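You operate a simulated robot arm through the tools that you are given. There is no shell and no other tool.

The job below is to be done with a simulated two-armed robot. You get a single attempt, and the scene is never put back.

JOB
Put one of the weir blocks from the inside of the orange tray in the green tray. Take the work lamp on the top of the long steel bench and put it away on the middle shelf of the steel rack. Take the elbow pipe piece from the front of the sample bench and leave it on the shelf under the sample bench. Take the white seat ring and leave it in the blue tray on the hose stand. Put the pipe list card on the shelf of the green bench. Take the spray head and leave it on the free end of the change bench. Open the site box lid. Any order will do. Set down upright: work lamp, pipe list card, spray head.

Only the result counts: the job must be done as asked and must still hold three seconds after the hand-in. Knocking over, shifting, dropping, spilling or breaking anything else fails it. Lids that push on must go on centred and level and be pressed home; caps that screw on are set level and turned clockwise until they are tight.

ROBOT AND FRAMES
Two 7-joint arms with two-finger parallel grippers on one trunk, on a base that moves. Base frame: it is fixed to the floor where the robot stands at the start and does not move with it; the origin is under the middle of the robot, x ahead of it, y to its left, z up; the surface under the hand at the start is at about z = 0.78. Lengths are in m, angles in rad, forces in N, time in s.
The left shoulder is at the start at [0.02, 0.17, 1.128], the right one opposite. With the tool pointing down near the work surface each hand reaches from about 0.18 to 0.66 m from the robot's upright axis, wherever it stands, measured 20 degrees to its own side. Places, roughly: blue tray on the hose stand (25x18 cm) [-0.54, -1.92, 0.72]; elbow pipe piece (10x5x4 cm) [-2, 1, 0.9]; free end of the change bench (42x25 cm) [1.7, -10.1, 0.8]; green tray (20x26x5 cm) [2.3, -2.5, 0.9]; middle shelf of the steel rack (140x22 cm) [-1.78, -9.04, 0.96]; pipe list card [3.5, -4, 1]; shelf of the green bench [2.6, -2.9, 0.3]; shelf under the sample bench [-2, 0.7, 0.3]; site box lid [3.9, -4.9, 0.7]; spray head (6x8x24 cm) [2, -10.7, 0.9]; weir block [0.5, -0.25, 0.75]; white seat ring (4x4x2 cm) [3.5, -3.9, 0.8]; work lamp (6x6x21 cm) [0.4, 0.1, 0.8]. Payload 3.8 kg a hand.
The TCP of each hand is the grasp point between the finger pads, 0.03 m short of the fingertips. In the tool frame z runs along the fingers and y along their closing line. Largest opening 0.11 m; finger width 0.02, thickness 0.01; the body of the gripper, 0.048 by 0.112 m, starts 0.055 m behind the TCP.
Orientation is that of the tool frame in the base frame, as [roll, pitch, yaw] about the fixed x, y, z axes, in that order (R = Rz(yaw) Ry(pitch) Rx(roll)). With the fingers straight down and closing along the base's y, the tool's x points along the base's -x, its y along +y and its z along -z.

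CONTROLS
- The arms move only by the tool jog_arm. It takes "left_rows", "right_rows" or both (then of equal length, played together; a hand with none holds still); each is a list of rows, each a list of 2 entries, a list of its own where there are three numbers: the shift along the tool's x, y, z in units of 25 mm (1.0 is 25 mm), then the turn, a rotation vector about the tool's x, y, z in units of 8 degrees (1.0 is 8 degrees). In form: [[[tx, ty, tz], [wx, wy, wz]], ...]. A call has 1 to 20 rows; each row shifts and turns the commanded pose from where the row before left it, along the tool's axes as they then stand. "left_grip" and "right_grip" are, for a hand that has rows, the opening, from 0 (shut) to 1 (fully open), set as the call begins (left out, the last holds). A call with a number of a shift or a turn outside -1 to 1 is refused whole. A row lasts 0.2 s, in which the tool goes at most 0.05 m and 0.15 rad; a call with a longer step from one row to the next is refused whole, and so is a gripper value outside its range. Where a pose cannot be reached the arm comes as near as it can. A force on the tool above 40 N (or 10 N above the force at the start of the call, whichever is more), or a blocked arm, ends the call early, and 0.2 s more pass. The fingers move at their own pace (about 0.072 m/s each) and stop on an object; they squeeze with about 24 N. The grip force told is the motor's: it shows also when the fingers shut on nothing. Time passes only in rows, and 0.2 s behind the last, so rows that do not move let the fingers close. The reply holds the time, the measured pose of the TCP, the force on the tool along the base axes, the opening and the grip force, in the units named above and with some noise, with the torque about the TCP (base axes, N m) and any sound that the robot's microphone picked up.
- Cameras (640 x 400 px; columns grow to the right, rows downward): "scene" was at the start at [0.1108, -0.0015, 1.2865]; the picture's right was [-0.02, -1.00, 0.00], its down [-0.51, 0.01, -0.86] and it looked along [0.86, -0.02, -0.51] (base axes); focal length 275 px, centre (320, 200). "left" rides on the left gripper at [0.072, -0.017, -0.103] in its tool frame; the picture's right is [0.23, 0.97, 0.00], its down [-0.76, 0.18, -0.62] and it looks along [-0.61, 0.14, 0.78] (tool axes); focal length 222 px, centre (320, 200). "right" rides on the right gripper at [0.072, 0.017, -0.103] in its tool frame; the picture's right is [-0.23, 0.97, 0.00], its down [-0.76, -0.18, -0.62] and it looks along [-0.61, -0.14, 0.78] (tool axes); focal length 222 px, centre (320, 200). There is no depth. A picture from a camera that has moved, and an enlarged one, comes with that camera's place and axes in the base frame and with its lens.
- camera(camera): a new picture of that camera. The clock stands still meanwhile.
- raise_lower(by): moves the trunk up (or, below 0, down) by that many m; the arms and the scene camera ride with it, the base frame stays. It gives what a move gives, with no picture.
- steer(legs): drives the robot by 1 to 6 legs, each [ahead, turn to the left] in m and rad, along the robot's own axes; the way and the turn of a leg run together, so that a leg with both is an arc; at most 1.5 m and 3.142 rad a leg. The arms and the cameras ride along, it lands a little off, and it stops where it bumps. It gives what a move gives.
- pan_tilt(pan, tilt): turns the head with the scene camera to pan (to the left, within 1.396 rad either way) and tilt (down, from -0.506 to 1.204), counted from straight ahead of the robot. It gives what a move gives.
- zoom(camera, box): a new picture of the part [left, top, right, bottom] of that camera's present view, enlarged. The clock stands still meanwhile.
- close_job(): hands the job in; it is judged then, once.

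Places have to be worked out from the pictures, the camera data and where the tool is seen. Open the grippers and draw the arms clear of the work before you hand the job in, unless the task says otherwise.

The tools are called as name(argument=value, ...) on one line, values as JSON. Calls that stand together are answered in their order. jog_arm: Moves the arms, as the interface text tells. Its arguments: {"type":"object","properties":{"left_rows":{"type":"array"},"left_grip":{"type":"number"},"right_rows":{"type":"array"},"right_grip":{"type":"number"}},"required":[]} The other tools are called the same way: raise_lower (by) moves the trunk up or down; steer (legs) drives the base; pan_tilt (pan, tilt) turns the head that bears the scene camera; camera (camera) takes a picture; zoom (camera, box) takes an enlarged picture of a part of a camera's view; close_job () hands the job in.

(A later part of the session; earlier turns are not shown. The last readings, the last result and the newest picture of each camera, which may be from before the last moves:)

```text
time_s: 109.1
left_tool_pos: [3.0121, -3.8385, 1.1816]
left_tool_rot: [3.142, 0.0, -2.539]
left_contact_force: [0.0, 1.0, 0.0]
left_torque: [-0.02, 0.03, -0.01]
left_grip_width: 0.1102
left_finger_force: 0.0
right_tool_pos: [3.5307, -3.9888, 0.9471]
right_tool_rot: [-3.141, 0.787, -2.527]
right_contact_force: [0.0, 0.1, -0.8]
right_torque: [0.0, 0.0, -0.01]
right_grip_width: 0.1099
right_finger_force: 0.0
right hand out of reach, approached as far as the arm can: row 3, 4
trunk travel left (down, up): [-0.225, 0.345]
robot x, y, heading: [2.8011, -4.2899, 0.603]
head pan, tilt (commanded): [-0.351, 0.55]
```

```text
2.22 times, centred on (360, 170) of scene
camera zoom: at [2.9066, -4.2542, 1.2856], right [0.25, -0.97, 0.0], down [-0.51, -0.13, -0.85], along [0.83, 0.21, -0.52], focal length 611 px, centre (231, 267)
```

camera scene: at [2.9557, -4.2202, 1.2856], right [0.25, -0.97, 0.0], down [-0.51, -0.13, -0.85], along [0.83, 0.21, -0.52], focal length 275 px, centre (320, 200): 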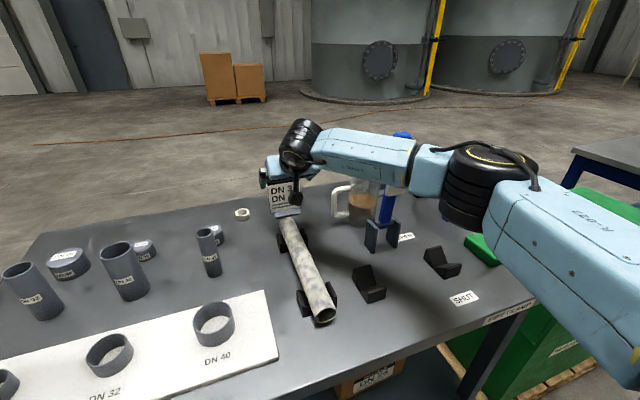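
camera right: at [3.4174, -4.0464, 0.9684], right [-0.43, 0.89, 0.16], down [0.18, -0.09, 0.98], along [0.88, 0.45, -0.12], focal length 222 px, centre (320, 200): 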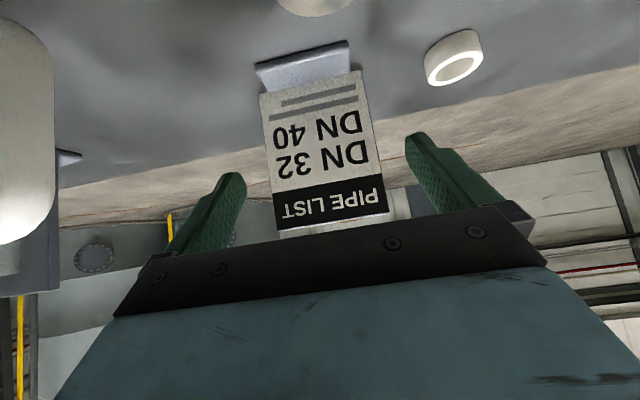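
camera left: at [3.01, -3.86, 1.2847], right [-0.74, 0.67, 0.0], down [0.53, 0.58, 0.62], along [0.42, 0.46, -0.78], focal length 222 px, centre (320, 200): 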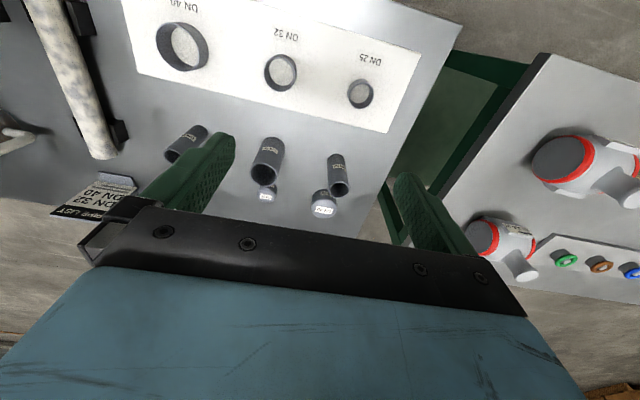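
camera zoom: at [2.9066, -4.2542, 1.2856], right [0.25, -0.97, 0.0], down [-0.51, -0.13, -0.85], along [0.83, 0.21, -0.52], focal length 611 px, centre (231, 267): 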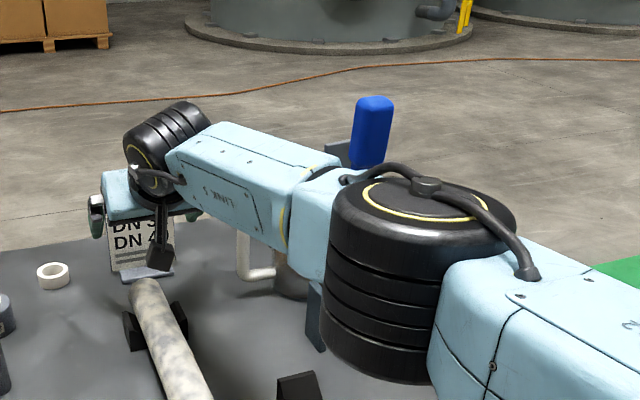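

The arm reached its limit about 3 cm short, with the fingertips at the card plane and the card centred. Driving the base 3 cm forward will complete the straddle; the elbow is now some 9 cm clear of the lever.

steer(legs=[[0.032, 0]])

camera(camera="right")

zoom(camera="scene", box=[230, 80, 490, 260])

```text
time_s: 109.9
left_tool_pos: [3.0395, -3.8207, 1.1795]
left_tool_rot: [3.141, 0.0, -2.541]
left_contact_force: [0.3, 0.7, 0.2]
left_torque: [-0.05, 0.04, 0.02]
left_grip_width: 0.1101
left_finger_force: 0.1
right_tool_pos: [3.5564, -3.9707, 0.9446]
right_tool_rot: [-3.141, 0.785, -2.53]
right_contact_force: [0.7, 0.8, 0.1]
right_torque: [0.0, -0.01, 0.02]
right_grip_width: 0.1099
right_finger_force: 0.1
trunk travel left (down, up): [-0.225, 0.345]
robot x, y, heading: [2.8328, -4.2693, 0.597]
head pan, tilt (commanded): [-0.351, 0.55]
```

```text
taken
camera right: at [3.4447, -4.0282, 0.9676], right [-0.43, 0.89, 0.16], down [0.18, -0.09, 0.98], along [0.88, 0.45, -0.12], focal length 222 px, centre (320, 200)
```

right: 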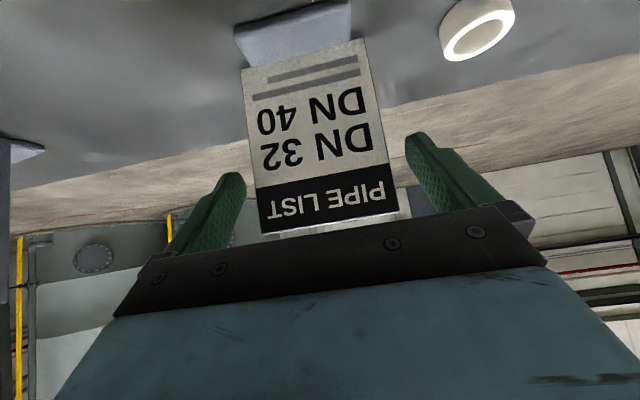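

```text
2.22 times, centred on (360, 170) of scene
camera zoom: at [2.934, -4.2353, 1.2854], right [0.25, -0.97, 0.0], down [-0.51, -0.13, -0.85], along [0.83, 0.21, -0.52], focal length 611 px, centre (231, 267)
```

zoom: 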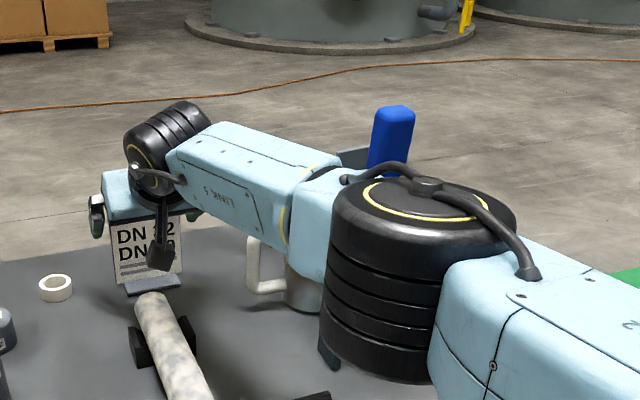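

The card now lies between the pads, centred within 2 mm. Closing the gripper on its side edges.

jog_arm(right_rows=[[[0, 0, 0], [0, 0, 0]], [[0, 0, 0], [0, 0, 0]], [[0, 0, 0], [0, 0, 0]], [[0, 0, 0], [0, 0, 0]]], right_grip=0.0)

camera(camera="right")

```text
time_s: 110.9
left_tool_pos: [3.0388, -3.821, 1.1816]
left_tool_rot: [-3.141, 0.002, -2.54]
left_contact_force: [-0.2, 0.3, 1.0]
left_torque: [-0.01, 0.0, 0.02]
left_grip_width: 0.11
left_finger_force: 0.1
right_tool_pos: [3.5569, -3.9716, 0.9468]
right_tool_rot: [3.14, 0.787, -2.53]
right_contact_force: [1.2, 1.5, 0.9]
right_torque: [0.03, -0.03, -0.03]
right_grip_width: 0.089
right_finger_force: 24.2
trunk travel left (down, up): [-0.225, 0.345]
robot x, y, heading: [2.827, -4.2703, 0.603]
head pan, tilt (commanded): [-0.351, 0.55]
```

```text
taken
camera right: at [3.4437, -4.0288, 0.9688], right [-0.43, 0.89, 0.16], down [0.18, -0.09, 0.98], along [0.88, 0.45, -0.12], focal length 222 px, centre (320, 200)
```

right: 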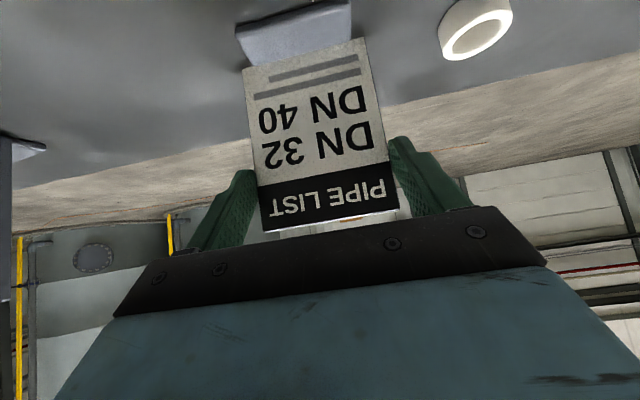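

The card is held at 89 mm width with 24 N. I'll lift it by raising the whole trunk 0.15 m so the arm shape stays the same, then check it.

raise_lower(by=0.15)

camera(camera="right")

camera(camera="scene")

```text
time_s: 112.7
left_tool_pos: [3.0405, -3.8216, 1.3313]
left_tool_rot: [3.141, 0.0, -2.54]
left_contact_force: [-0.3, -0.3, -0.2]
left_torque: [0.03, -0.02, -0.01]
left_grip_width: 0.11
left_finger_force: 0.2
right_tool_pos: [3.5566, -3.9721, 1.0958]
right_tool_rot: [3.141, 0.786, -2.526]
right_contact_force: [-0.3, -0.7, -1.7]
right_torque: [-0.02, 0.01, 0.02]
right_grip_width: 0.0891
right_finger_force: 24.1
trunk travel left (down, up): [-0.375, 0.195]
robot x, y, heading: [2.8295, -4.2701, 0.6]
head pan, tilt (commanded): [-0.351, 0.55]
```

```text
taken
camera right: at [3.4438, -4.0288, 1.1182], right [-0.43, 0.89, 0.16], down [0.18, -0.09, 0.98], along [0.88, 0.45, -0.12], focal length 222 px, centre (320, 200)
```

right: 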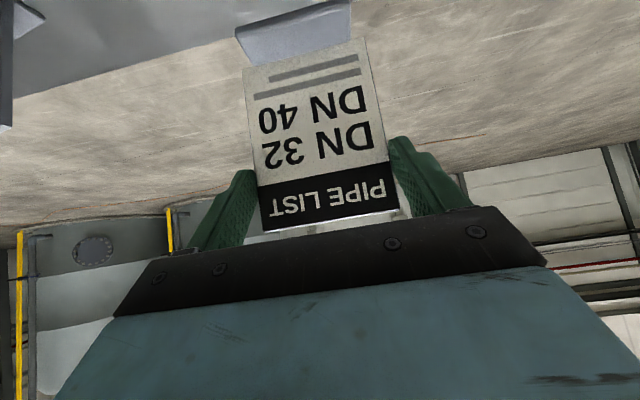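

```text
taken
camera scene: at [2.9328, -4.2361, 1.4355], right [0.25, -0.97, 0.0], down [-0.51, -0.13, -0.85], along [0.83, 0.21, -0.52], focal length 275 px, centre (320, 200)
```

scene: 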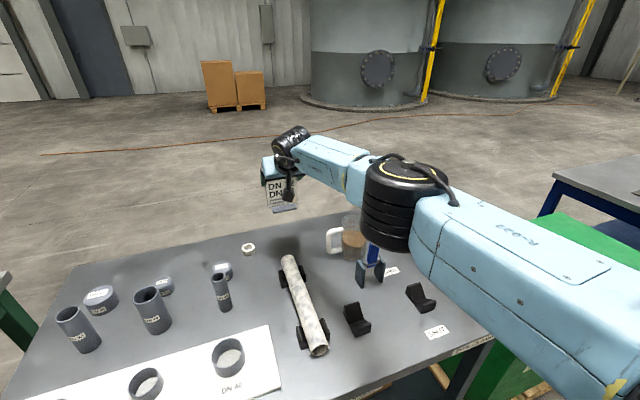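

The card hangs securely and everything else is untouched. Backing straight away from the bench, then drawing the hand in.

steer(legs=[[-0.45, 0]])

jog_arm(right_rows=[[[0.8, 0, -0.8], [0, 0, 0]], [[0.8, 0, -0.8], [0, 0, 0]], [[0.8, 0, -0.8], [0, 0, 0]], [[0.8, 0, -0.8], [0, 0, 0]], [[0.8, 0, -0.8], [0, 0, 0]], [[0.8, 0, -0.8], [0, 0, 0]], [[0.8, 0, -0.8], [0, 0, 0]], [[0.8, 0, -0.8], [0, 0, 0]], [[0.8, 0, -0.8], [0, 0, 0]], [[0.8, 0, -0.8], [0, 0, 0]]])

camera(camera="right")

```text
time_s: 115.3
left_tool_pos: [2.673, -4.0725, 1.3323]
left_tool_rot: [3.14, 0.001, -2.547]
left_contact_force: [-1.2, 0.1, 0.2]
left_torque: [0.02, 0.06, 0.02]
left_grip_width: 0.1102
left_finger_force: 0.0
right_tool_pos: [3.1883, -4.2273, 1.0964]
right_tool_rot: [-3.14, 0.787, -2.535]
right_contact_force: [-0.3, -0.1, -0.8]
right_torque: [0.0, -0.01, -0.02]
right_grip_width: 0.0894
right_finger_force: 23.6
trunk travel left (down, up): [-0.375, 0.195]
robot x, y, heading: [2.4609, -4.5226, 0.593]
head pan, tilt (commanded): [-0.351, 0.55]
```

```text
time_s: 117.5
left_tool_pos: [2.6722, -4.0742, 1.3319]
left_tool_rot: [3.14, 0.0, -2.546]
left_contact_force: [0.6, 0.8, 0.6]
left_torque: [0.01, -0.04, 0.02]
left_grip_width: 0.1101
left_finger_force: 0.0
right_tool_pos: [2.9542, -4.3914, 1.0977]
right_tool_rot: [3.141, 0.788, -2.535]
right_contact_force: [-0.7, -0.1, 0.1]
right_torque: [0.03, 0.0, 0.02]
right_grip_width: 0.0892
right_finger_force: 24.1
trunk travel left (down, up): [-0.375, 0.195]
robot x, y, heading: [2.4594, -4.5222, 0.594]
head pan, tilt (commanded): [-0.351, 0.55]
```

```text
taken
camera right: at [2.842, -4.4476, 1.1186], right [-0.42, 0.89, 0.16], down [0.18, -0.09, 0.98], along [0.89, 0.44, -0.12], focal length 222 px, centre (320, 200)
```

right: 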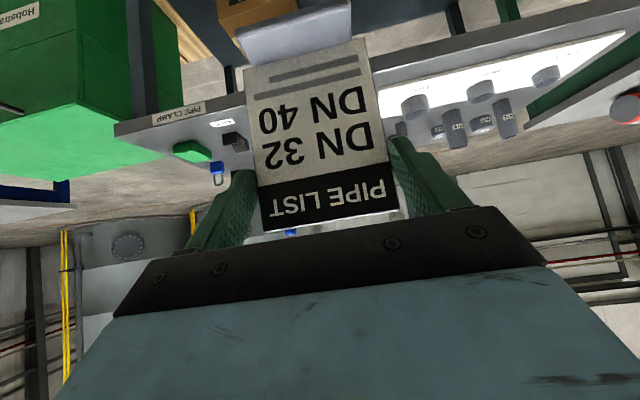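

Card is steady in the grip. I'll turn left, drive 1.39 m back along the aisle, and turn to face the green bench's shelf.

steer(legs=[[0, 1.579], [1.39, 0], [0, -1.575]])

pan_tilt(pan=-0.1, tilt=0.85)

camera(camera="scene")

```text
time_s: 132.2
left_tool_pos: [1.8657, -2.9382, 1.331]
left_tool_rot: [3.141, -0.001, -2.54]
left_contact_force: [1.1, 0.5, 0.5]
left_torque: [-0.01, 0.02, 0.02]
left_grip_width: 0.11
left_finger_force: 0.0
right_tool_pos: [2.1512, -3.2534, 1.0969]
right_tool_rot: [-3.141, 0.786, -2.529]
right_contact_force: [0.1, 0.1, -0.8]
right_torque: [0.01, 0.02, -0.01]
right_grip_width: 0.0891
right_finger_force: 23.6
trunk travel left (down, up): [-0.375, 0.195]
robot x, y, heading: [1.6565, -3.3856, 0.603]
head pan, tilt (commanded): [-0.351, 0.55]
```

```text
time_s: 133.0
left_tool_pos: [1.865, -2.9372, 1.3317]
left_tool_rot: [-3.141, 0.0, -2.538]
left_contact_force: [-0.2, -0.1, 0.0]
left_torque: [-0.03, -0.01, -0.02]
left_grip_width: 0.1101
left_finger_force: 0.1
right_tool_pos: [2.1505, -3.2526, 1.0959]
right_tool_rot: [-3.141, 0.786, -2.531]
right_contact_force: [-0.3, -0.1, -0.3]
right_torque: [-0.02, 0.04, 0.03]
right_grip_width: 0.0891
right_finger_force: 24.5
trunk travel left (down, up): [-0.375, 0.195]
robot x, y, heading: [1.6535, -3.3886, 0.609]
head pan, tilt (commanded): [-0.099, 0.85]
```

```text
taken
camera scene: at [1.7412, -3.3373, 1.4103], right [0.48, -0.88, 0.0], down [-0.66, -0.36, -0.66], along [0.58, 0.32, -0.75], focal length 275 px, centre (320, 200)
```

scene: 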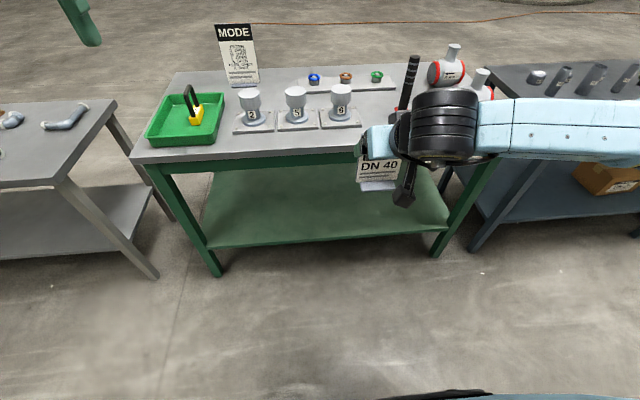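

I'm squarely in front of the green bench; shelf top estimated at z≈0.31. I'll lower the trunk fully, then bring the card down in front of the bench while lifting the left hand out of the way.

raise_lower(by=-0.375)

jog_arm(right_rows=[[[0.9, 0, 0.9], [0, 0, 0]], [[0.9, 0, 0.9], [0, 0, 0]], [[0.9, 0, 0.9], [0, 0, 0]], [[0.9, 0, 0.9], [0, 0, 0]], [[0.9, 0, 0.9], [0, 0, 0]], [[0.9, 0, 0.9], [0, 0, 0]], [[0.9, 0, 0.9], [0, 0, 0]], [[0.9, 0, 0.9], [0, 0, 0]]], left_rows=[[[0.4, 0, -0.75], [0, 0, 0]], [[0.4, 0, -0.75], [0, 0, 0]], [[0.4, 0, -0.75], [0, 0, 0]], [[0.4, 0, -0.75], [0, 0, 0]], [[0.4, 0, -0.75], [0, 0, 0]], [[0.4, 0, -0.75], [0, 0, 0]], [[0.4, 0, -0.75], [0, 0, 0]], [[0.4, 0, -0.75], [0, 0, 0]]])

camera(camera="scene")

camera(camera="right")

```text
time_s: 136.7
left_tool_pos: [1.8655, -2.9386, 0.9551]
left_tool_rot: [-3.141, 0.0, -2.538]
left_contact_force: [0.5, 0.7, -1.0]
left_torque: [0.0, 0.01, 0.04]
left_grip_width: 0.1102
left_finger_force: 0.0
right_tool_pos: [2.151, -3.2526, 0.7204]
right_tool_rot: [3.141, 0.785, -2.528]
right_contact_force: [0.1, -0.4, -0.6]
right_torque: [0.02, 0.0, -0.05]
right_grip_width: 0.0891
right_finger_force: 23.7
trunk travel left (down, up): [0.0, 0.57]
robot x, y, heading: [1.6529, -3.3876, 0.602]
head pan, tilt (commanded): [-0.099, 0.85]
```

```text
time_s: 138.4
left_tool_pos: [1.7993, -2.9843, 1.1079]
left_tool_rot: [3.139, 0.0, -2.543]
left_contact_force: [0.4, -0.6, 0.3]
left_torque: [0.03, 0.03, 0.02]
left_grip_width: 0.1101
left_finger_force: 0.1
right_tool_pos: [2.1508, -3.2369, 0.4878]
right_tool_rot: [-3.126, 0.769, -2.529]
right_contact_force: [0.3, 0.2, -0.3]
right_torque: [0.0, 0.02, 0.01]
right_grip_width: 0.0892
right_finger_force: 23.8
right hand out of reach, approached as far as the arm can: row 7, 8
trunk travel left (down, up): [0.0, 0.57]
robot x, y, heading: [1.6537, -3.3869, 0.602]
head pan, tilt (commanded): [-0.099, 0.85]
```

```text
taken
camera scene: at [1.7418, -3.3377, 1.0351], right [0.48, -0.88, 0.0], down [-0.66, -0.36, -0.66], along [0.58, 0.32, -0.75], focal length 275 px, centre (320, 200)
```

scene: 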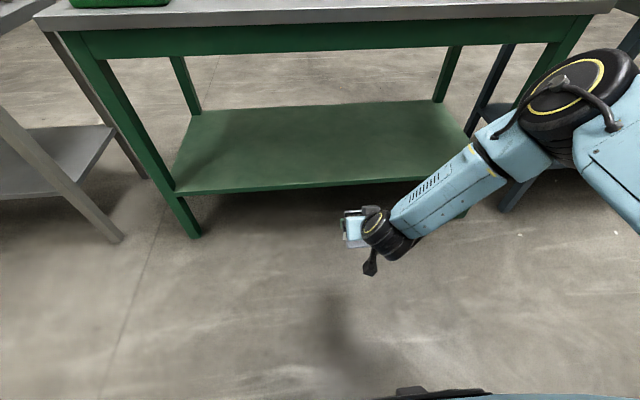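

```text
taken
camera right: at [2.0384, -3.2928, 0.5118], right [-0.42, 0.9, 0.15], down [0.19, -0.07, 0.98], along [0.89, 0.44, -0.14], focal length 222 px, centre (320, 200)
```

right: 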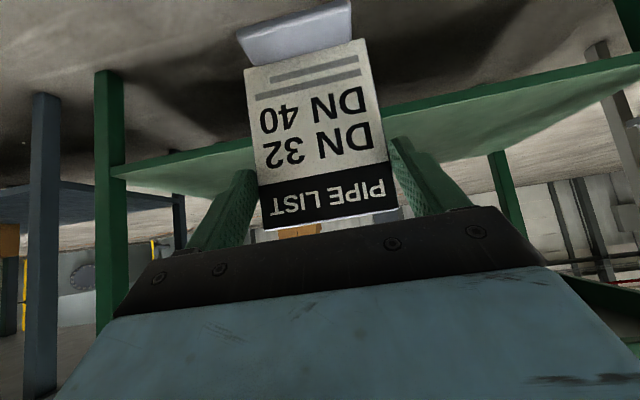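

The arm hit a joint limit at z≈0.49 with the elbow bent; extending forward should free it. I'll move the hand 0.1 m forward (still in front of the bench) and see.

jog_arm(right_rows=[[[-0.7, 0, 0.7], [0, 0, 0]], [[-0.7, 0, 0.7], [0, 0, 0]], [[-0.7, 0, 0.7], [0, 0, 0]], [[-0.7, 0, 0.7], [0, 0, 0]]])

camera(camera="scene")

```text
time_s: 139.4
left_tool_pos: [1.799, -2.9831, 1.1086]
left_tool_rot: [-3.14, 0.0, -2.539]
left_contact_force: [0.5, -0.4, 0.1]
left_torque: [0.02, 0.02, -0.01]
left_grip_width: 0.1097
left_finger_force: 0.0
right_tool_pos: [2.2324, -3.1801, 0.4874]
right_tool_rot: [3.14, 0.786, -2.528]
right_contact_force: [-0.7, 0.5, -0.2]
right_torque: [-0.02, -0.01, -0.04]
right_grip_width: 0.0894
right_finger_force: 24.5
trunk travel left (down, up): [0.0, 0.57]
robot x, y, heading: [1.658, -3.3855, 0.602]
head pan, tilt (commanded): [-0.099, 0.85]
```

```text
taken
camera scene: at [1.7412, -3.3372, 1.0352], right [0.48, -0.88, 0.0], down [-0.66, -0.36, -0.66], along [0.58, 0.32, -0.75], focal length 275 px, centre (320, 200)
```

scene: 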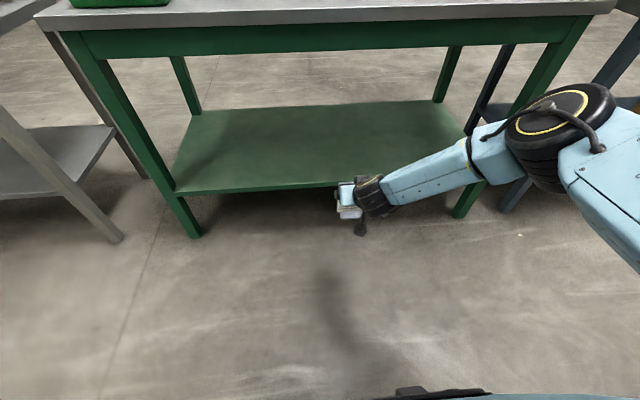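

Orientation is restored and the card hangs in front of the shelf. Moving a bit further forward and down to carry height (foot ≈4 cm above the shelf).

jog_arm(right_rows=[[[-0.094, 0, 0.85], [0, 0, 0]], [[-0.094, 0, 0.85], [0, 0, 0]], [[-0.094, 0, 0.85], [0, 0, 0]]])

pan_tilt(pan=-0.25, tilt=0.75)

camera(camera="scene")

camera(camera="right")

```text
time_s: 140.2
left_tool_pos: [1.7999, -2.9822, 1.1074]
left_tool_rot: [3.14, 0.001, -2.54]
left_contact_force: [0.2, 0.1, -0.3]
left_torque: [0.03, 0.0, 0.02]
left_grip_width: 0.1101
left_finger_force: 0.0
right_tool_pos: [2.2711, -3.1505, 0.4481]
right_tool_rot: [-3.141, 0.786, -2.528]
right_contact_force: [-1.2, -0.2, -1.4]
right_torque: [-0.01, 0.02, 0.01]
right_grip_width: 0.0891
right_finger_force: 24.1
trunk travel left (down, up): [0.0, 0.57]
robot x, y, heading: [1.6535, -3.3808, 0.603]
head pan, tilt (commanded): [-0.099, 0.85]
```

```text
time_s: 140.9
left_tool_pos: [1.799, -2.9835, 1.108]
left_tool_rot: [3.141, -0.001, -2.539]
left_contact_force: [0.5, 0.8, 0.9]
left_torque: [-0.04, 0.01, -0.01]
left_grip_width: 0.11
left_finger_force: 0.0
right_tool_pos: [2.2722, -3.1522, 0.4494]
right_tool_rot: [-3.141, 0.785, -2.53]
right_contact_force: [-0.2, 0.4, -0.1]
right_torque: [0.03, 0.0, -0.03]
right_grip_width: 0.0892
right_finger_force: 23.9
trunk travel left (down, up): [0.0, 0.57]
robot x, y, heading: [1.6542, -3.3834, 0.6]
head pan, tilt (commanded): [-0.25, 0.75]
```

```text
taken
camera scene: at [1.7504, -3.3463, 1.0432], right [0.34, -0.94, 0.0], down [-0.64, -0.23, -0.73], along [0.69, 0.25, -0.68], focal length 275 px, centre (320, 200)
```

scene: 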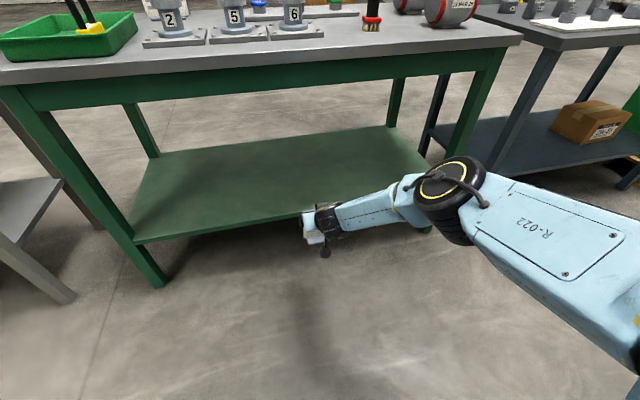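

```text
taken
camera right: at [2.1587, -3.2094, 0.4708], right [-0.43, 0.89, 0.16], down [0.18, -0.09, 0.98], along [0.88, 0.45, -0.12], focal length 222 px, centre (320, 200)
```

right: 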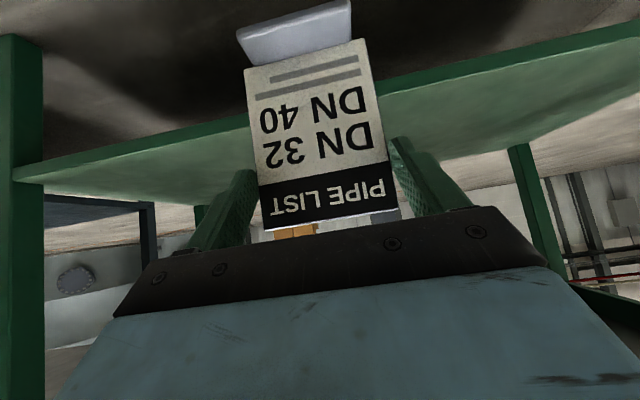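

The card foot is about 3–4 cm above shelf level and the arm is below the bench apron. Driving 0.35 m forward carries the card in over the shelf.

steer(legs=[[0.35, 0]])

camera(camera="scene")

camera(camera="right")

```text
time_s: 143.2
left_tool_pos: [2.0877, -2.7833, 1.1082]
left_tool_rot: [3.141, 0.001, -2.535]
left_contact_force: [0.3, -0.9, 0.1]
left_torque: [0.0, 0.0, -0.02]
left_grip_width: 0.1101
left_finger_force: 0.0
right_tool_pos: [2.5601, -2.9504, 0.4486]
right_tool_rot: [-3.141, 0.785, -2.523]
right_contact_force: [0.8, -0.3, -1.0]
right_torque: [0.0, 0.01, 0.0]
right_grip_width: 0.0891
right_finger_force: 24.2
trunk travel left (down, up): [0.0, 0.57]
robot x, y, heading: [1.9454, -3.1866, 0.607]
head pan, tilt (commanded): [-0.25, 0.75]
```

```text
taken
camera scene: at [2.0403, -3.1466, 1.0432], right [0.35, -0.94, 0.0], down [-0.64, -0.24, -0.73], along [0.69, 0.25, -0.68], focal length 275 px, centre (320, 200)
```

scene: 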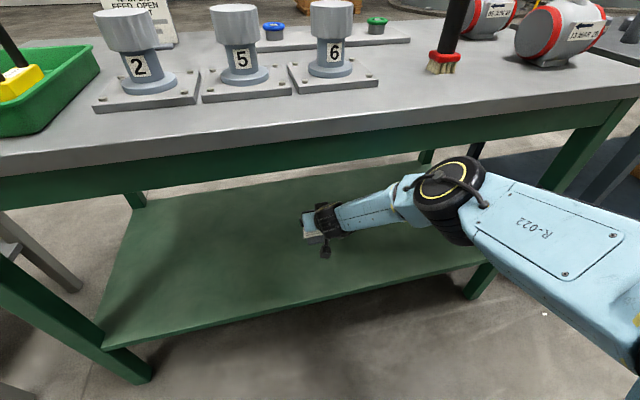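

```text
taken
camera right: at [2.448, -3.0078, 0.4706], right [-0.43, 0.89, 0.16], down [0.18, -0.09, 0.98], along [0.88, 0.45, -0.12], focal length 222 px, centre (320, 200)
```

right: 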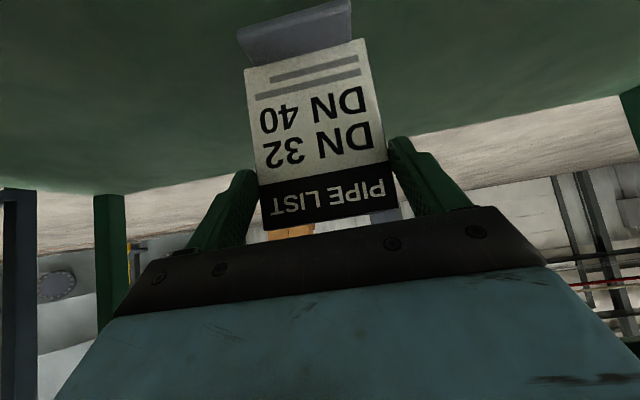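

The card is above the shelf, well inside. Lowering gently with force checks.

jog_arm(right_rows=[[[0.28, 0, 0.28], [0, 0, 0]], [[0.28, 0, 0.28], [0, 0, 0]], [[0.14, 0, 0.14], [0, 0, 0]]])

camera(camera="right")

```text
time_s: 144.0
left_tool_pos: [2.0874, -2.7822, 1.1062]
left_tool_rot: [3.141, 0.001, -2.537]
left_contact_force: [-1.1, 0.5, 0.2]
left_torque: [-0.01, 0.0, -0.03]
left_grip_width: 0.1104
left_finger_force: 0.1
right_tool_pos: [2.5589, -2.9503, 0.4242]
right_tool_rot: [-3.141, 0.785, -2.523]
right_contact_force: [1.1, 0.0, -0.8]
right_torque: [-0.01, -0.01, 0.0]
right_grip_width: 0.0891
right_finger_force: 23.8
trunk travel left (down, up): [0.0, 0.57]
robot x, y, heading: [1.9457, -3.1868, 0.607]
head pan, tilt (commanded): [-0.25, 0.75]
```

```text
taken
camera right: at [2.4479, -3.008, 0.4461], right [-0.43, 0.89, 0.16], down [0.18, -0.09, 0.98], along [0.88, 0.45, -0.12], focal length 222 px, centre (320, 200)
```

right: 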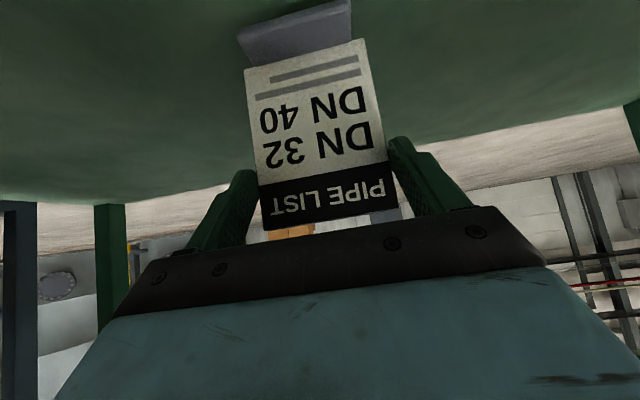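

No contact yet at 0.424. Continuing in 4 mm steps.

jog_arm(right_rows=[[[0.11, 0, 0.11], [0, 0, 0]], [[0.11, 0, 0.11], [0, 0, 0]], [[0.11, 0, 0.11], [0, 0, 0]]])

```text
time_s: 144.8
left_tool_pos: [2.087, -2.7832, 1.1067]
left_tool_rot: [3.141, -0.001, -2.536]
left_contact_force: [0.5, 0.2, 0.3]
left_torque: [-0.02, -0.04, 0.01]
left_grip_width: 0.11
left_finger_force: 0.1
right_tool_pos: [2.5603, -2.9497, 0.413]
right_tool_rot: [-3.141, 0.786, -2.523]
right_contact_force: [0.5, 0.7, -0.7]
right_torque: [0.01, -0.01, -0.02]
right_grip_width: 0.089
right_finger_force: 24.1
trunk travel left (down, up): [0.0, 0.57]
robot x, y, heading: [1.9456, -3.1866, 0.602]
head pan, tilt (commanded): [-0.25, 0.75]
```

Still free at 0.413 (foot around 0.311). A few more small steps.

jog_arm(right_rows=[[[0.09, 0, 0.09], [0, 0, 0]], [[0.09, 0, 0.09], [0, 0, 0]], [[0.09, 0, 0.09], [0, 0, 0]]])

zoom(camera="scene", box=[240, 160, 400, 290])

```text
time_s: 145.6
left_tool_pos: [2.0853, -2.7848, 1.1079]
left_tool_rot: [3.141, 0.001, -2.536]
left_contact_force: [0.1, 0.8, -0.8]
left_torque: [-0.02, -0.01, -0.02]
left_grip_width: 0.1099
left_finger_force: 0.1
right_tool_pos: [2.5606, -2.9493, 0.4064]
right_tool_rot: [3.14, 0.79, -2.525]
right_contact_force: [-3.4, -2.2, 19.9]
right_torque: [0.13, -0.23, 0.0]
right_grip_width: 0.0892
right_finger_force: 24.3
trunk travel left (down, up): [0.0, 0.57]
robot x, y, heading: [1.9459, -3.1898, 0.602]
head pan, tilt (commanded): [-0.25, 0.75]
```

```text
3.08 times, centred on (320, 225) of scene
camera zoom: at [2.0385, -3.1474, 1.0437], right [0.35, -0.94, 0.0], down [-0.64, -0.24, -0.73], along [0.69, 0.25, -0.68], focal length 846 px, centre (320, 123)
```

zoom: 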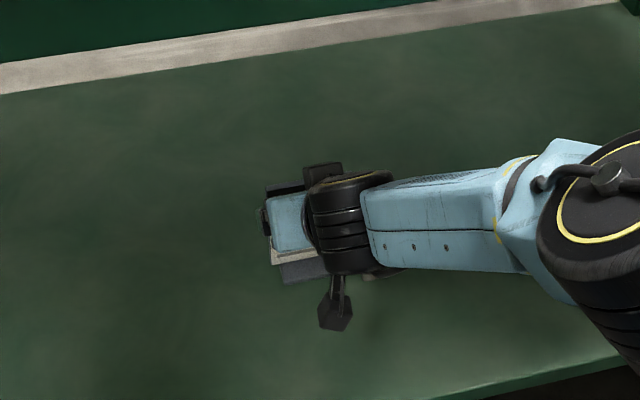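

Contact: 20 N, foot on the shelf. I'll ease up 2 mm to remove the preload, then open.

jog_arm(right_rows=[[[-0.05, 0, -0.05], [0, 0, 0]], [[0, 0, 0], [0, 0, 0]]])

jog_arm(right_rows=[[[0, 0, 0], [0, 0, 0]], [[0, 0, 0], [0, 0, 0]], [[0, 0, 0], [0, 0, 0]]], right_grip=1.0)

camera(camera="right")

```text
time_s: 146.2
left_tool_pos: [2.0859, -2.7832, 1.1082]
left_tool_rot: [-3.14, 0.002, -2.536]
left_contact_force: [0.6, 0.1, -0.6]
left_torque: [0.02, -0.01, -0.02]
left_grip_width: 0.11
left_finger_force: 0.0
right_tool_pos: [2.5607, -2.9482, 0.4068]
right_tool_rot: [-3.138, 0.792, -2.523]
right_contact_force: [4.0, 2.1, 14.8]
right_torque: [0.5, -0.68, 0.01]
right_grip_width: 0.0893
right_finger_force: 24.0
trunk travel left (down, up): [0.0, 0.57]
robot x, y, heading: [1.9454, -3.1869, 0.605]
head pan, tilt (commanded): [-0.25, 0.75]
```

```text
time_s: 147.0
left_tool_pos: [2.0876, -2.7849, 1.1062]
left_tool_rot: [3.141, -0.001, -2.538]
left_contact_force: [-0.2, 0.1, -0.4]
left_torque: [0.05, -0.03, 0.01]
left_grip_width: 0.1101
left_finger_force: 0.1
right_tool_pos: [2.5589, -2.9513, 0.4033]
right_tool_rot: [3.141, 0.787, -2.524]
right_contact_force: [-0.1, -0.6, 0.4]
right_torque: [-0.03, 0.02, 0.01]
right_grip_width: 0.11
right_finger_force: 0.0
trunk travel left (down, up): [0.0, 0.57]
robot x, y, heading: [1.9461, -3.1889, 0.602]
head pan, tilt (commanded): [-0.25, 0.75]
```

```text
taken
camera right: at [2.4477, -3.0079, 0.4265], right [-0.43, 0.89, 0.16], down [0.18, -0.09, 0.98], along [0.88, 0.45, -0.12], focal length 222 px, centre (320, 200)
```

right: 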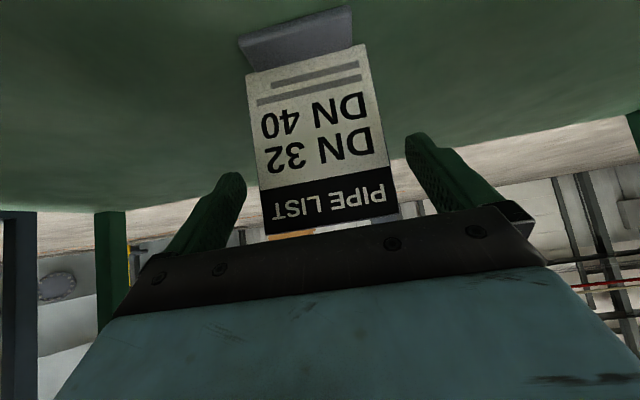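

The card stands on the shelf by itself. Reversing the base straight back to draw the hand out.

steer(legs=[[-0.42, 0]])

camera(camera="scene")

camera(camera="right")

```text
time_s: 149.6
left_tool_pos: [1.7438, -3.0201, 1.1073]
left_tool_rot: [-3.141, 0.001, -2.537]
left_contact_force: [-0.2, -0.1, -0.6]
left_torque: [-0.03, -0.02, 0.05]
left_grip_width: 0.1099
left_finger_force: 0.1
right_tool_pos: [2.2171, -3.1871, 0.4049]
right_tool_rot: [3.142, 0.785, -2.523]
right_contact_force: [-0.2, 0.2, -0.7]
right_torque: [0.0, 0.02, 0.01]
right_grip_width: 0.11
right_finger_force: 0.1
trunk travel left (down, up): [0.0, 0.57]
robot x, y, heading: [1.5991, -3.4221, 0.605]
head pan, tilt (commanded): [-0.25, 0.75]
```

```text
taken
camera scene: at [1.6964, -3.384, 1.0433], right [0.35, -0.94, 0.0], down [-0.64, -0.24, -0.73], along [0.69, 0.25, -0.68], focal length 275 px, centre (320, 200)
```

scene: 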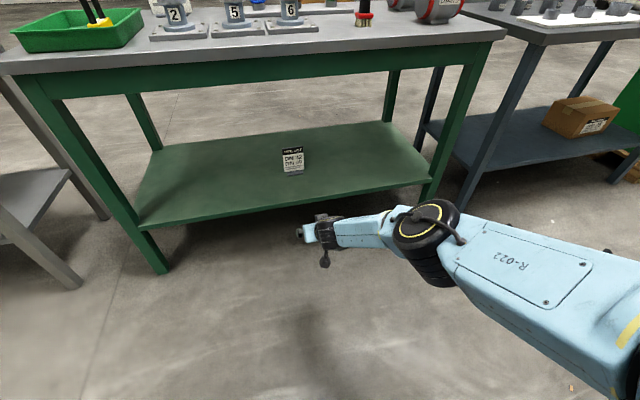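

```text
taken
camera right: at [2.1042, -3.2453, 0.4268], right [-0.43, 0.89, 0.16], down [0.18, -0.09, 0.98], along [0.88, 0.45, -0.12], focal length 222 px, centre (320, 200)
```

right: 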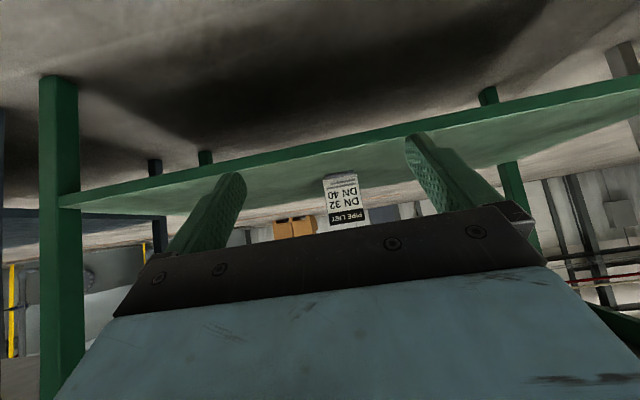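

The card stands upright on the green bench's shelf. Next I'll raise the trunk and the right hand back to travel height and go to look at the site box.

raise_lower(by=0.225)

jog_arm(right_rows=[[[-0.9, 0, -0.9], [0, 0, 0]], [[-0.9, 0, -0.9], [0, 0, 0]], [[-0.9, 0, -0.9], [0, 0, 0]], [[-0.9, 0, -0.9], [0, 0, 0]], [[-0.9, 0, -0.9], [0, 0, 0]], [[-0.9, 0, -0.9], [0, 0, 0]], [[-0.9, 0, -0.9], [0, 0, 0]], [[-0.9, 0, -0.9], [0, 0, 0]], [[-0.9, 0, -0.9], [0, 0, 0]], [[-0.9, 0, -0.9], [0, 0, 0]], [[-0.9, 0, -0.9], [0, 0, 0]], [[-0.9, 0, -0.9], [0, 0, 0]], [[-0.9, 0, -0.9], [0, 0, 0]], [[-0.9, 0, -0.9], [0, 0, 0]], [[0.9, 0, -0.9], [0, 0, 0]], [[0.9, 0, -0.9], [0, 0, 0]], [[0.9, 0, -0.9], [0, 0, 0]], [[0.9, 0, -0.9], [0, 0, 0]], [[0.9, 0, -0.9], [0, 0, 0]]])

steer(legs=[[0, -1.57], [1.4, 0], [1.0, 0]])

pan_tilt(pan=0.7, tilt=0.45)

camera(camera="scene")

```text
time_s: 152.0
left_tool_pos: [1.7441, -3.0212, 1.3317]
left_tool_rot: [-3.141, -0.001, -2.536]
left_contact_force: [0.4, 0.2, 0.1]
left_torque: [0.02, -0.01, 0.02]
left_grip_width: 0.1101
left_finger_force: 0.1
right_tool_pos: [2.2177, -3.1881, 0.6289]
right_tool_rot: [-3.141, 0.785, -2.523]
right_contact_force: [-1.0, -0.2, -0.6]
right_torque: [0.0, -0.04, -0.01]
right_grip_width: 0.1098
right_finger_force: 0.1
trunk travel left (down, up): [-0.225, 0.345]
robot x, y, heading: [1.5987, -3.4248, 0.608]
head pan, tilt (commanded): [-0.25, 0.75]
```

```text
time_s: 156.0
left_tool_pos: [1.7422, -3.0205, 1.3325]
left_tool_rot: [-3.141, 0.0, -2.536]
left_contact_force: [0.8, -0.9, 0.7]
left_torque: [-0.01, 0.0, -0.03]
left_grip_width: 0.11
left_finger_force: 0.0
right_tool_pos: [2.085, -3.2795, 1.0741]
right_tool_rot: [-3.141, 0.786, -2.526]
right_contact_force: [0.7, -1.0, -0.4]
right_torque: [0.0, 0.0, 0.0]
right_grip_width: 0.1102
right_finger_force: 0.2
trunk travel left (down, up): [-0.225, 0.345]
robot x, y, heading: [1.6026, -3.4269, 0.6]
head pan, tilt (commanded): [-0.25, 0.75]
```

```text
time_s: 171.7
left_tool_pos: [3.3031, -5.6106, 1.3315]
left_tool_rot: [-3.141, 0.0, 2.131]
left_contact_force: [0.3, -0.5, -0.3]
left_torque: [0.02, -0.01, 0.01]
left_grip_width: 0.1102
left_finger_force: 0.0
right_tool_pos: [3.0299, -5.9413, 1.0746]
right_tool_rot: [-3.141, 0.785, 2.142]
right_contact_force: [0.4, -0.5, 0.6]
right_torque: [0.02, -0.01, 0.02]
right_grip_width: 0.1101
right_finger_force: 0.1
trunk travel left (down, up): [-0.225, 0.345]
robot x, y, heading: [2.9047, -5.4494, -1.011]
head pan, tilt (commanded): [-0.25, 0.75]
```

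```text
time_s: 172.9
left_tool_pos: [3.3041, -5.6093, 1.3319]
left_tool_rot: [3.14, 0.001, 2.132]
left_contact_force: [0.1, 0.0, -0.5]
left_torque: [0.01, 0.03, 0.0]
left_grip_width: 0.1099
left_finger_force: 0.1
right_tool_pos: [3.029, -5.9391, 1.0735]
right_tool_rot: [-3.141, 0.786, 2.144]
right_contact_force: [0.9, -0.1, -0.7]
right_torque: [-0.01, -0.02, 0.01]
right_grip_width: 0.1099
right_finger_force: 0.0
trunk travel left (down, up): [-0.225, 0.345]
robot x, y, heading: [2.9057, -5.4456, -1.012]
head pan, tilt (commanded): [0.7, 0.45]
```

```text
taken
camera scene: at [3.0042, -5.4953, 1.2946], right [-0.31, -0.95, 0.0], down [-0.41, 0.13, -0.9], along [0.86, -0.28, -0.44], focal length 275 px, centre (320, 200)
```

scene: 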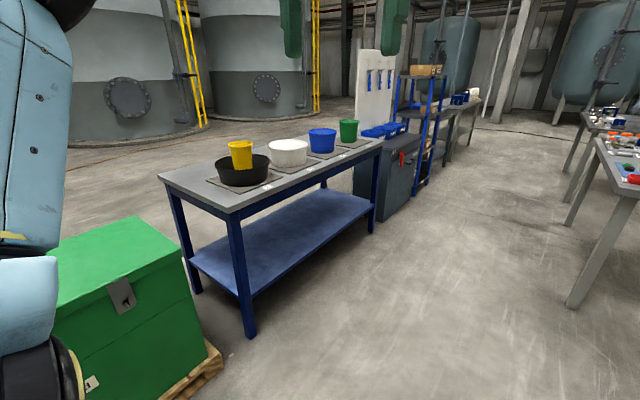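

The green site box is on my left. Turning to face it.

steer(legs=[[0.1, 0], [0, 1.614]])

pan_tilt(pan=0.0, tilt=0.6)

camera(camera="scene")

```text
time_s: 177.9
left_tool_pos: [3.1137, -5.1346, 1.3326]
left_tool_rot: [-3.142, 0.0, -2.566]
left_contact_force: [0.2, 0.0, -0.5]
left_torque: [0.01, 0.0, 0.0]
left_grip_width: 0.1098
left_finger_force: 0.0
right_tool_pos: [3.447, -5.4048, 1.0743]
right_tool_rot: [-3.141, 0.786, -2.556]
right_contact_force: [-0.6, -0.1, 0.2]
right_torque: [0.0, 0.0, 0.04]
right_grip_width: 0.11
right_finger_force: 0.0
trunk travel left (down, up): [-0.225, 0.345]
robot x, y, heading: [2.9616, -5.5312, 0.571]
head pan, tilt (commanded): [0.7, 0.45]
```

```text
time_s: 179.0
left_tool_pos: [3.1123, -5.1344, 1.3322]
left_tool_rot: [-3.141, 0.001, -2.565]
left_contact_force: [-0.6, 0.2, 0.1]
left_torque: [0.0, 0.0, 0.0]
left_grip_width: 0.11
left_finger_force: 0.1
right_tool_pos: [3.4465, -5.4036, 1.0735]
right_tool_rot: [3.141, 0.786, -2.556]
right_contact_force: [0.3, -0.2, -0.6]
right_torque: [-0.02, 0.0, 0.0]
right_grip_width: 0.1101
right_finger_force: 0.1
trunk travel left (down, up): [-0.225, 0.345]
robot x, y, heading: [2.9603, -5.535, 0.574]
head pan, tilt (commanded): [0.0, 0.6]
```

```text
taken
camera scene: at [3.0507, -5.4751, 1.2811], right [0.54, -0.84, 0.0], down [-0.47, -0.31, -0.83], along [0.69, 0.45, -0.56], focal length 275 px, centre (320, 200)
```

scene: 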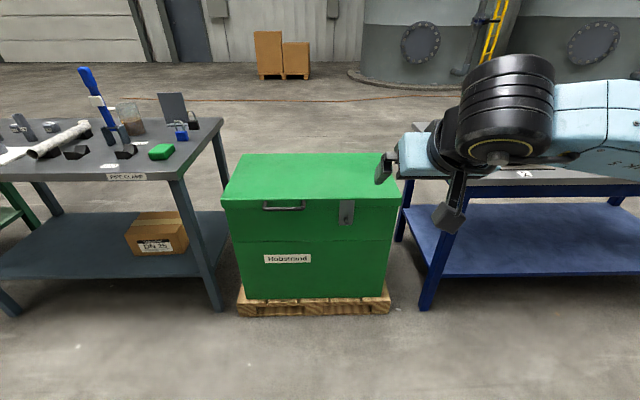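

zoom(camera="scene", box=[210, 140, 410, 320])

zoom(camera="scene", box=[250, 180, 390, 270])

```text
2.22 times, centred on (310, 230) of scene
camera zoom: at [3.0507, -5.4751, 1.2811], right [0.54, -0.84, 0.0], down [-0.47, -0.31, -0.83], along [0.69, 0.45, -0.56], focal length 611 px, centre (342, 133)
```

zoom: 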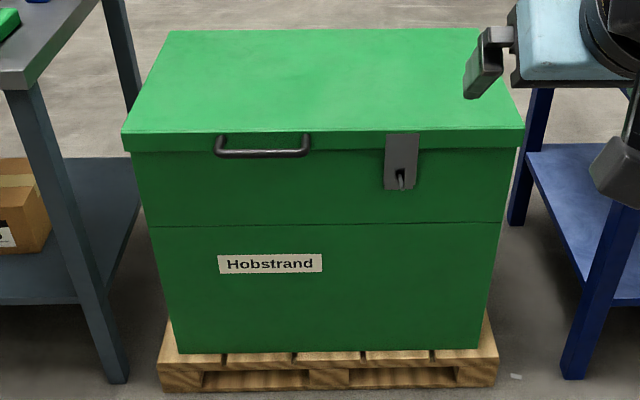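

```text
4.44 times, centred on (320, 225) of scene
camera zoom: at [3.0507, -5.4751, 1.2811], right [0.54, -0.84, 0.0], down [-0.47, -0.31, -0.83], along [0.69, 0.45, -0.56], focal length 1222 px, centre (320, 89)
```

zoom: 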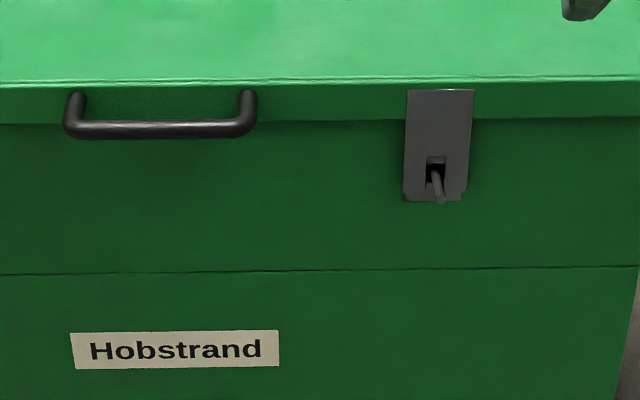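

The lid has a front bar handle (bar at about (3.66, -4.93, 0.69)) and a hasp with an empty staple, so no lock. I'll hook the bar from the front with the left hand (fingers above and below it), so I first move the left hand low in free space and lift the right hand clear above the lid's swing.

jog_arm(left_rows=[[[-0.3, -0.16, 0.9], [0, 0, 0]], [[-0.3, -0.16, 0.9], [0, 0, 0]], [[-0.3, -0.16, 0.9], [0, 0, 0]], [[-0.3, -0.16, 0.9], [0, 0, 0]], [[-0.3, -0.16, 0.9], [0, 0, 0]], [[-0.3, -0.16, 0.9], [0, 0, 0]], [[-0.3, -0.16, 0.9], [0, 0, 0]], [[-0.3, -0.16, 0.9], [0, 0, 0]], [[-0.3, -0.16, 0.9], [0, 0, 0]], [[-0.3, -0.16, 0.9], [0, 0, 0]], [[-0.3, -0.16, 0.9], [0, 0, 0]], [[-0.3, -0.16, 0.9], [0, 0, 0]], [[-0.3, -0.16, 0.9], [0, 0, 0]], [[-0.3, -0.16, 0.9], [0, 0, 0]], [[-0.3, -0.16, 0.9], [0, 0, 0]], [[-0.3, -0.16, 0.9], [0, 0, 0]], [[-0.3, -0.16, 0.9], [0, 0, 0]], [[-0.3, -0.16, 0.9], [0, 0, 0]]], right_rows=[[[-0.42, 0, -0.95], [0, 0, 0]], [[-0.42, 0, -0.95], [0, 0, 0]], [[-0.42, 0, -0.95], [0, 0, 0]], [[-0.42, 0, -0.95], [0, 0, 0]], [[-0.42, 0, -0.95], [0, 0, 0]], [[-0.42, 0, -0.95], [0, 0, 0]], [[-0.42, 0, -0.95], [0, 0, 0]], [[-0.42, 0, -0.95], [0, 0, 0]], [[-0.42, 0, -0.95], [0, 0, 0]], [[-0.42, 0, -0.95], [0, 0, 0]], [[0, 0, 0], [0, 0, 0]], [[0, 0, 0], [0, 0, 0]], [[0, 0, 0], [0, 0, 0]], [[0, 0, 0], [0, 0, 0]], [[0, 0, 0], [0, 0, 0]], [[0, 0, 0], [0, 0, 0]], [[0, 0, 0], [0, 0, 0]], [[0, 0, 0], [0, 0, 0]]])

jog_arm(left_rows=[[[0, 0, 0], [0, -0.9, 0]], [[0, 0, 0], [0, -0.9, 0]], [[0, 0, 0], [0, -0.9, 0]], [[0, 0, 0], [0, -0.9, 0]], [[0, 0, 0], [0, -0.9, 0]], [[0, 0, 0], [0, -0.9, 0]], [[0, 0, 0], [0, -0.9, 0]], [[0, 0, 0], [0, -0.9, 0]], [[0, 0, 0], [0, -0.9, 0]], [[0, 0, 0], [0, -0.9, 0]]])

camera(camera="scene")

```text
time_s: 182.8
left_tool_pos: [3.2665, -5.1203, 0.9268]
left_tool_rot: [-3.141, -0.002, -2.566]
left_contact_force: [0.4, -0.2, 1.0]
left_torque: [-0.01, 0.03, 0.0]
left_grip_width: 0.11
left_finger_force: 0.0
right_tool_pos: [3.3674, -5.4555, 1.316]
right_tool_rot: [3.141, 0.786, -2.556]
right_contact_force: [-0.4, -0.6, -0.5]
right_torque: [0.0, 0.0, -0.04]
right_grip_width: 0.1099
right_finger_force: 0.1
trunk travel left (down, up): [-0.225, 0.345]
robot x, y, heading: [2.9609, -5.5323, 0.572]
head pan, tilt (commanded): [0.0, 0.6]
```

```text
time_s: 185.0
left_tool_pos: [3.2657, -5.1223, 0.927]
left_tool_rot: [3.138, 1.258, -2.569]
left_contact_force: [-0.5, -1.2, 0.0]
left_torque: [0.01, 0.02, 0.02]
left_grip_width: 0.1098
left_finger_force: 0.0
right_tool_pos: [3.3699, -5.4555, 1.3155]
right_tool_rot: [3.141, 0.786, -2.555]
right_contact_force: [0.5, -0.9, -0.3]
right_torque: [0.02, 0.02, -0.01]
right_grip_width: 0.1099
right_finger_force: 0.1
trunk travel left (down, up): [-0.225, 0.345]
robot x, y, heading: [2.9608, -5.5357, 0.571]
head pan, tilt (commanded): [0.0, 0.6]
```

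```text
taken
camera scene: at [3.0506, -5.4752, 1.2811], right [0.54, -0.84, 0.0], down [-0.47, -0.31, -0.83], along [0.69, 0.45, -0.56], focal length 275 px, centre (320, 200)
```

scene: 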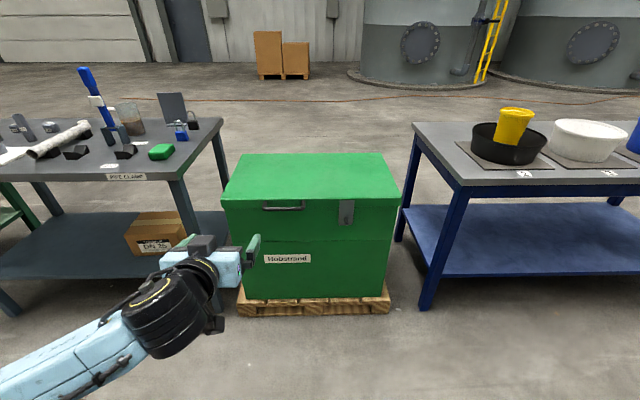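

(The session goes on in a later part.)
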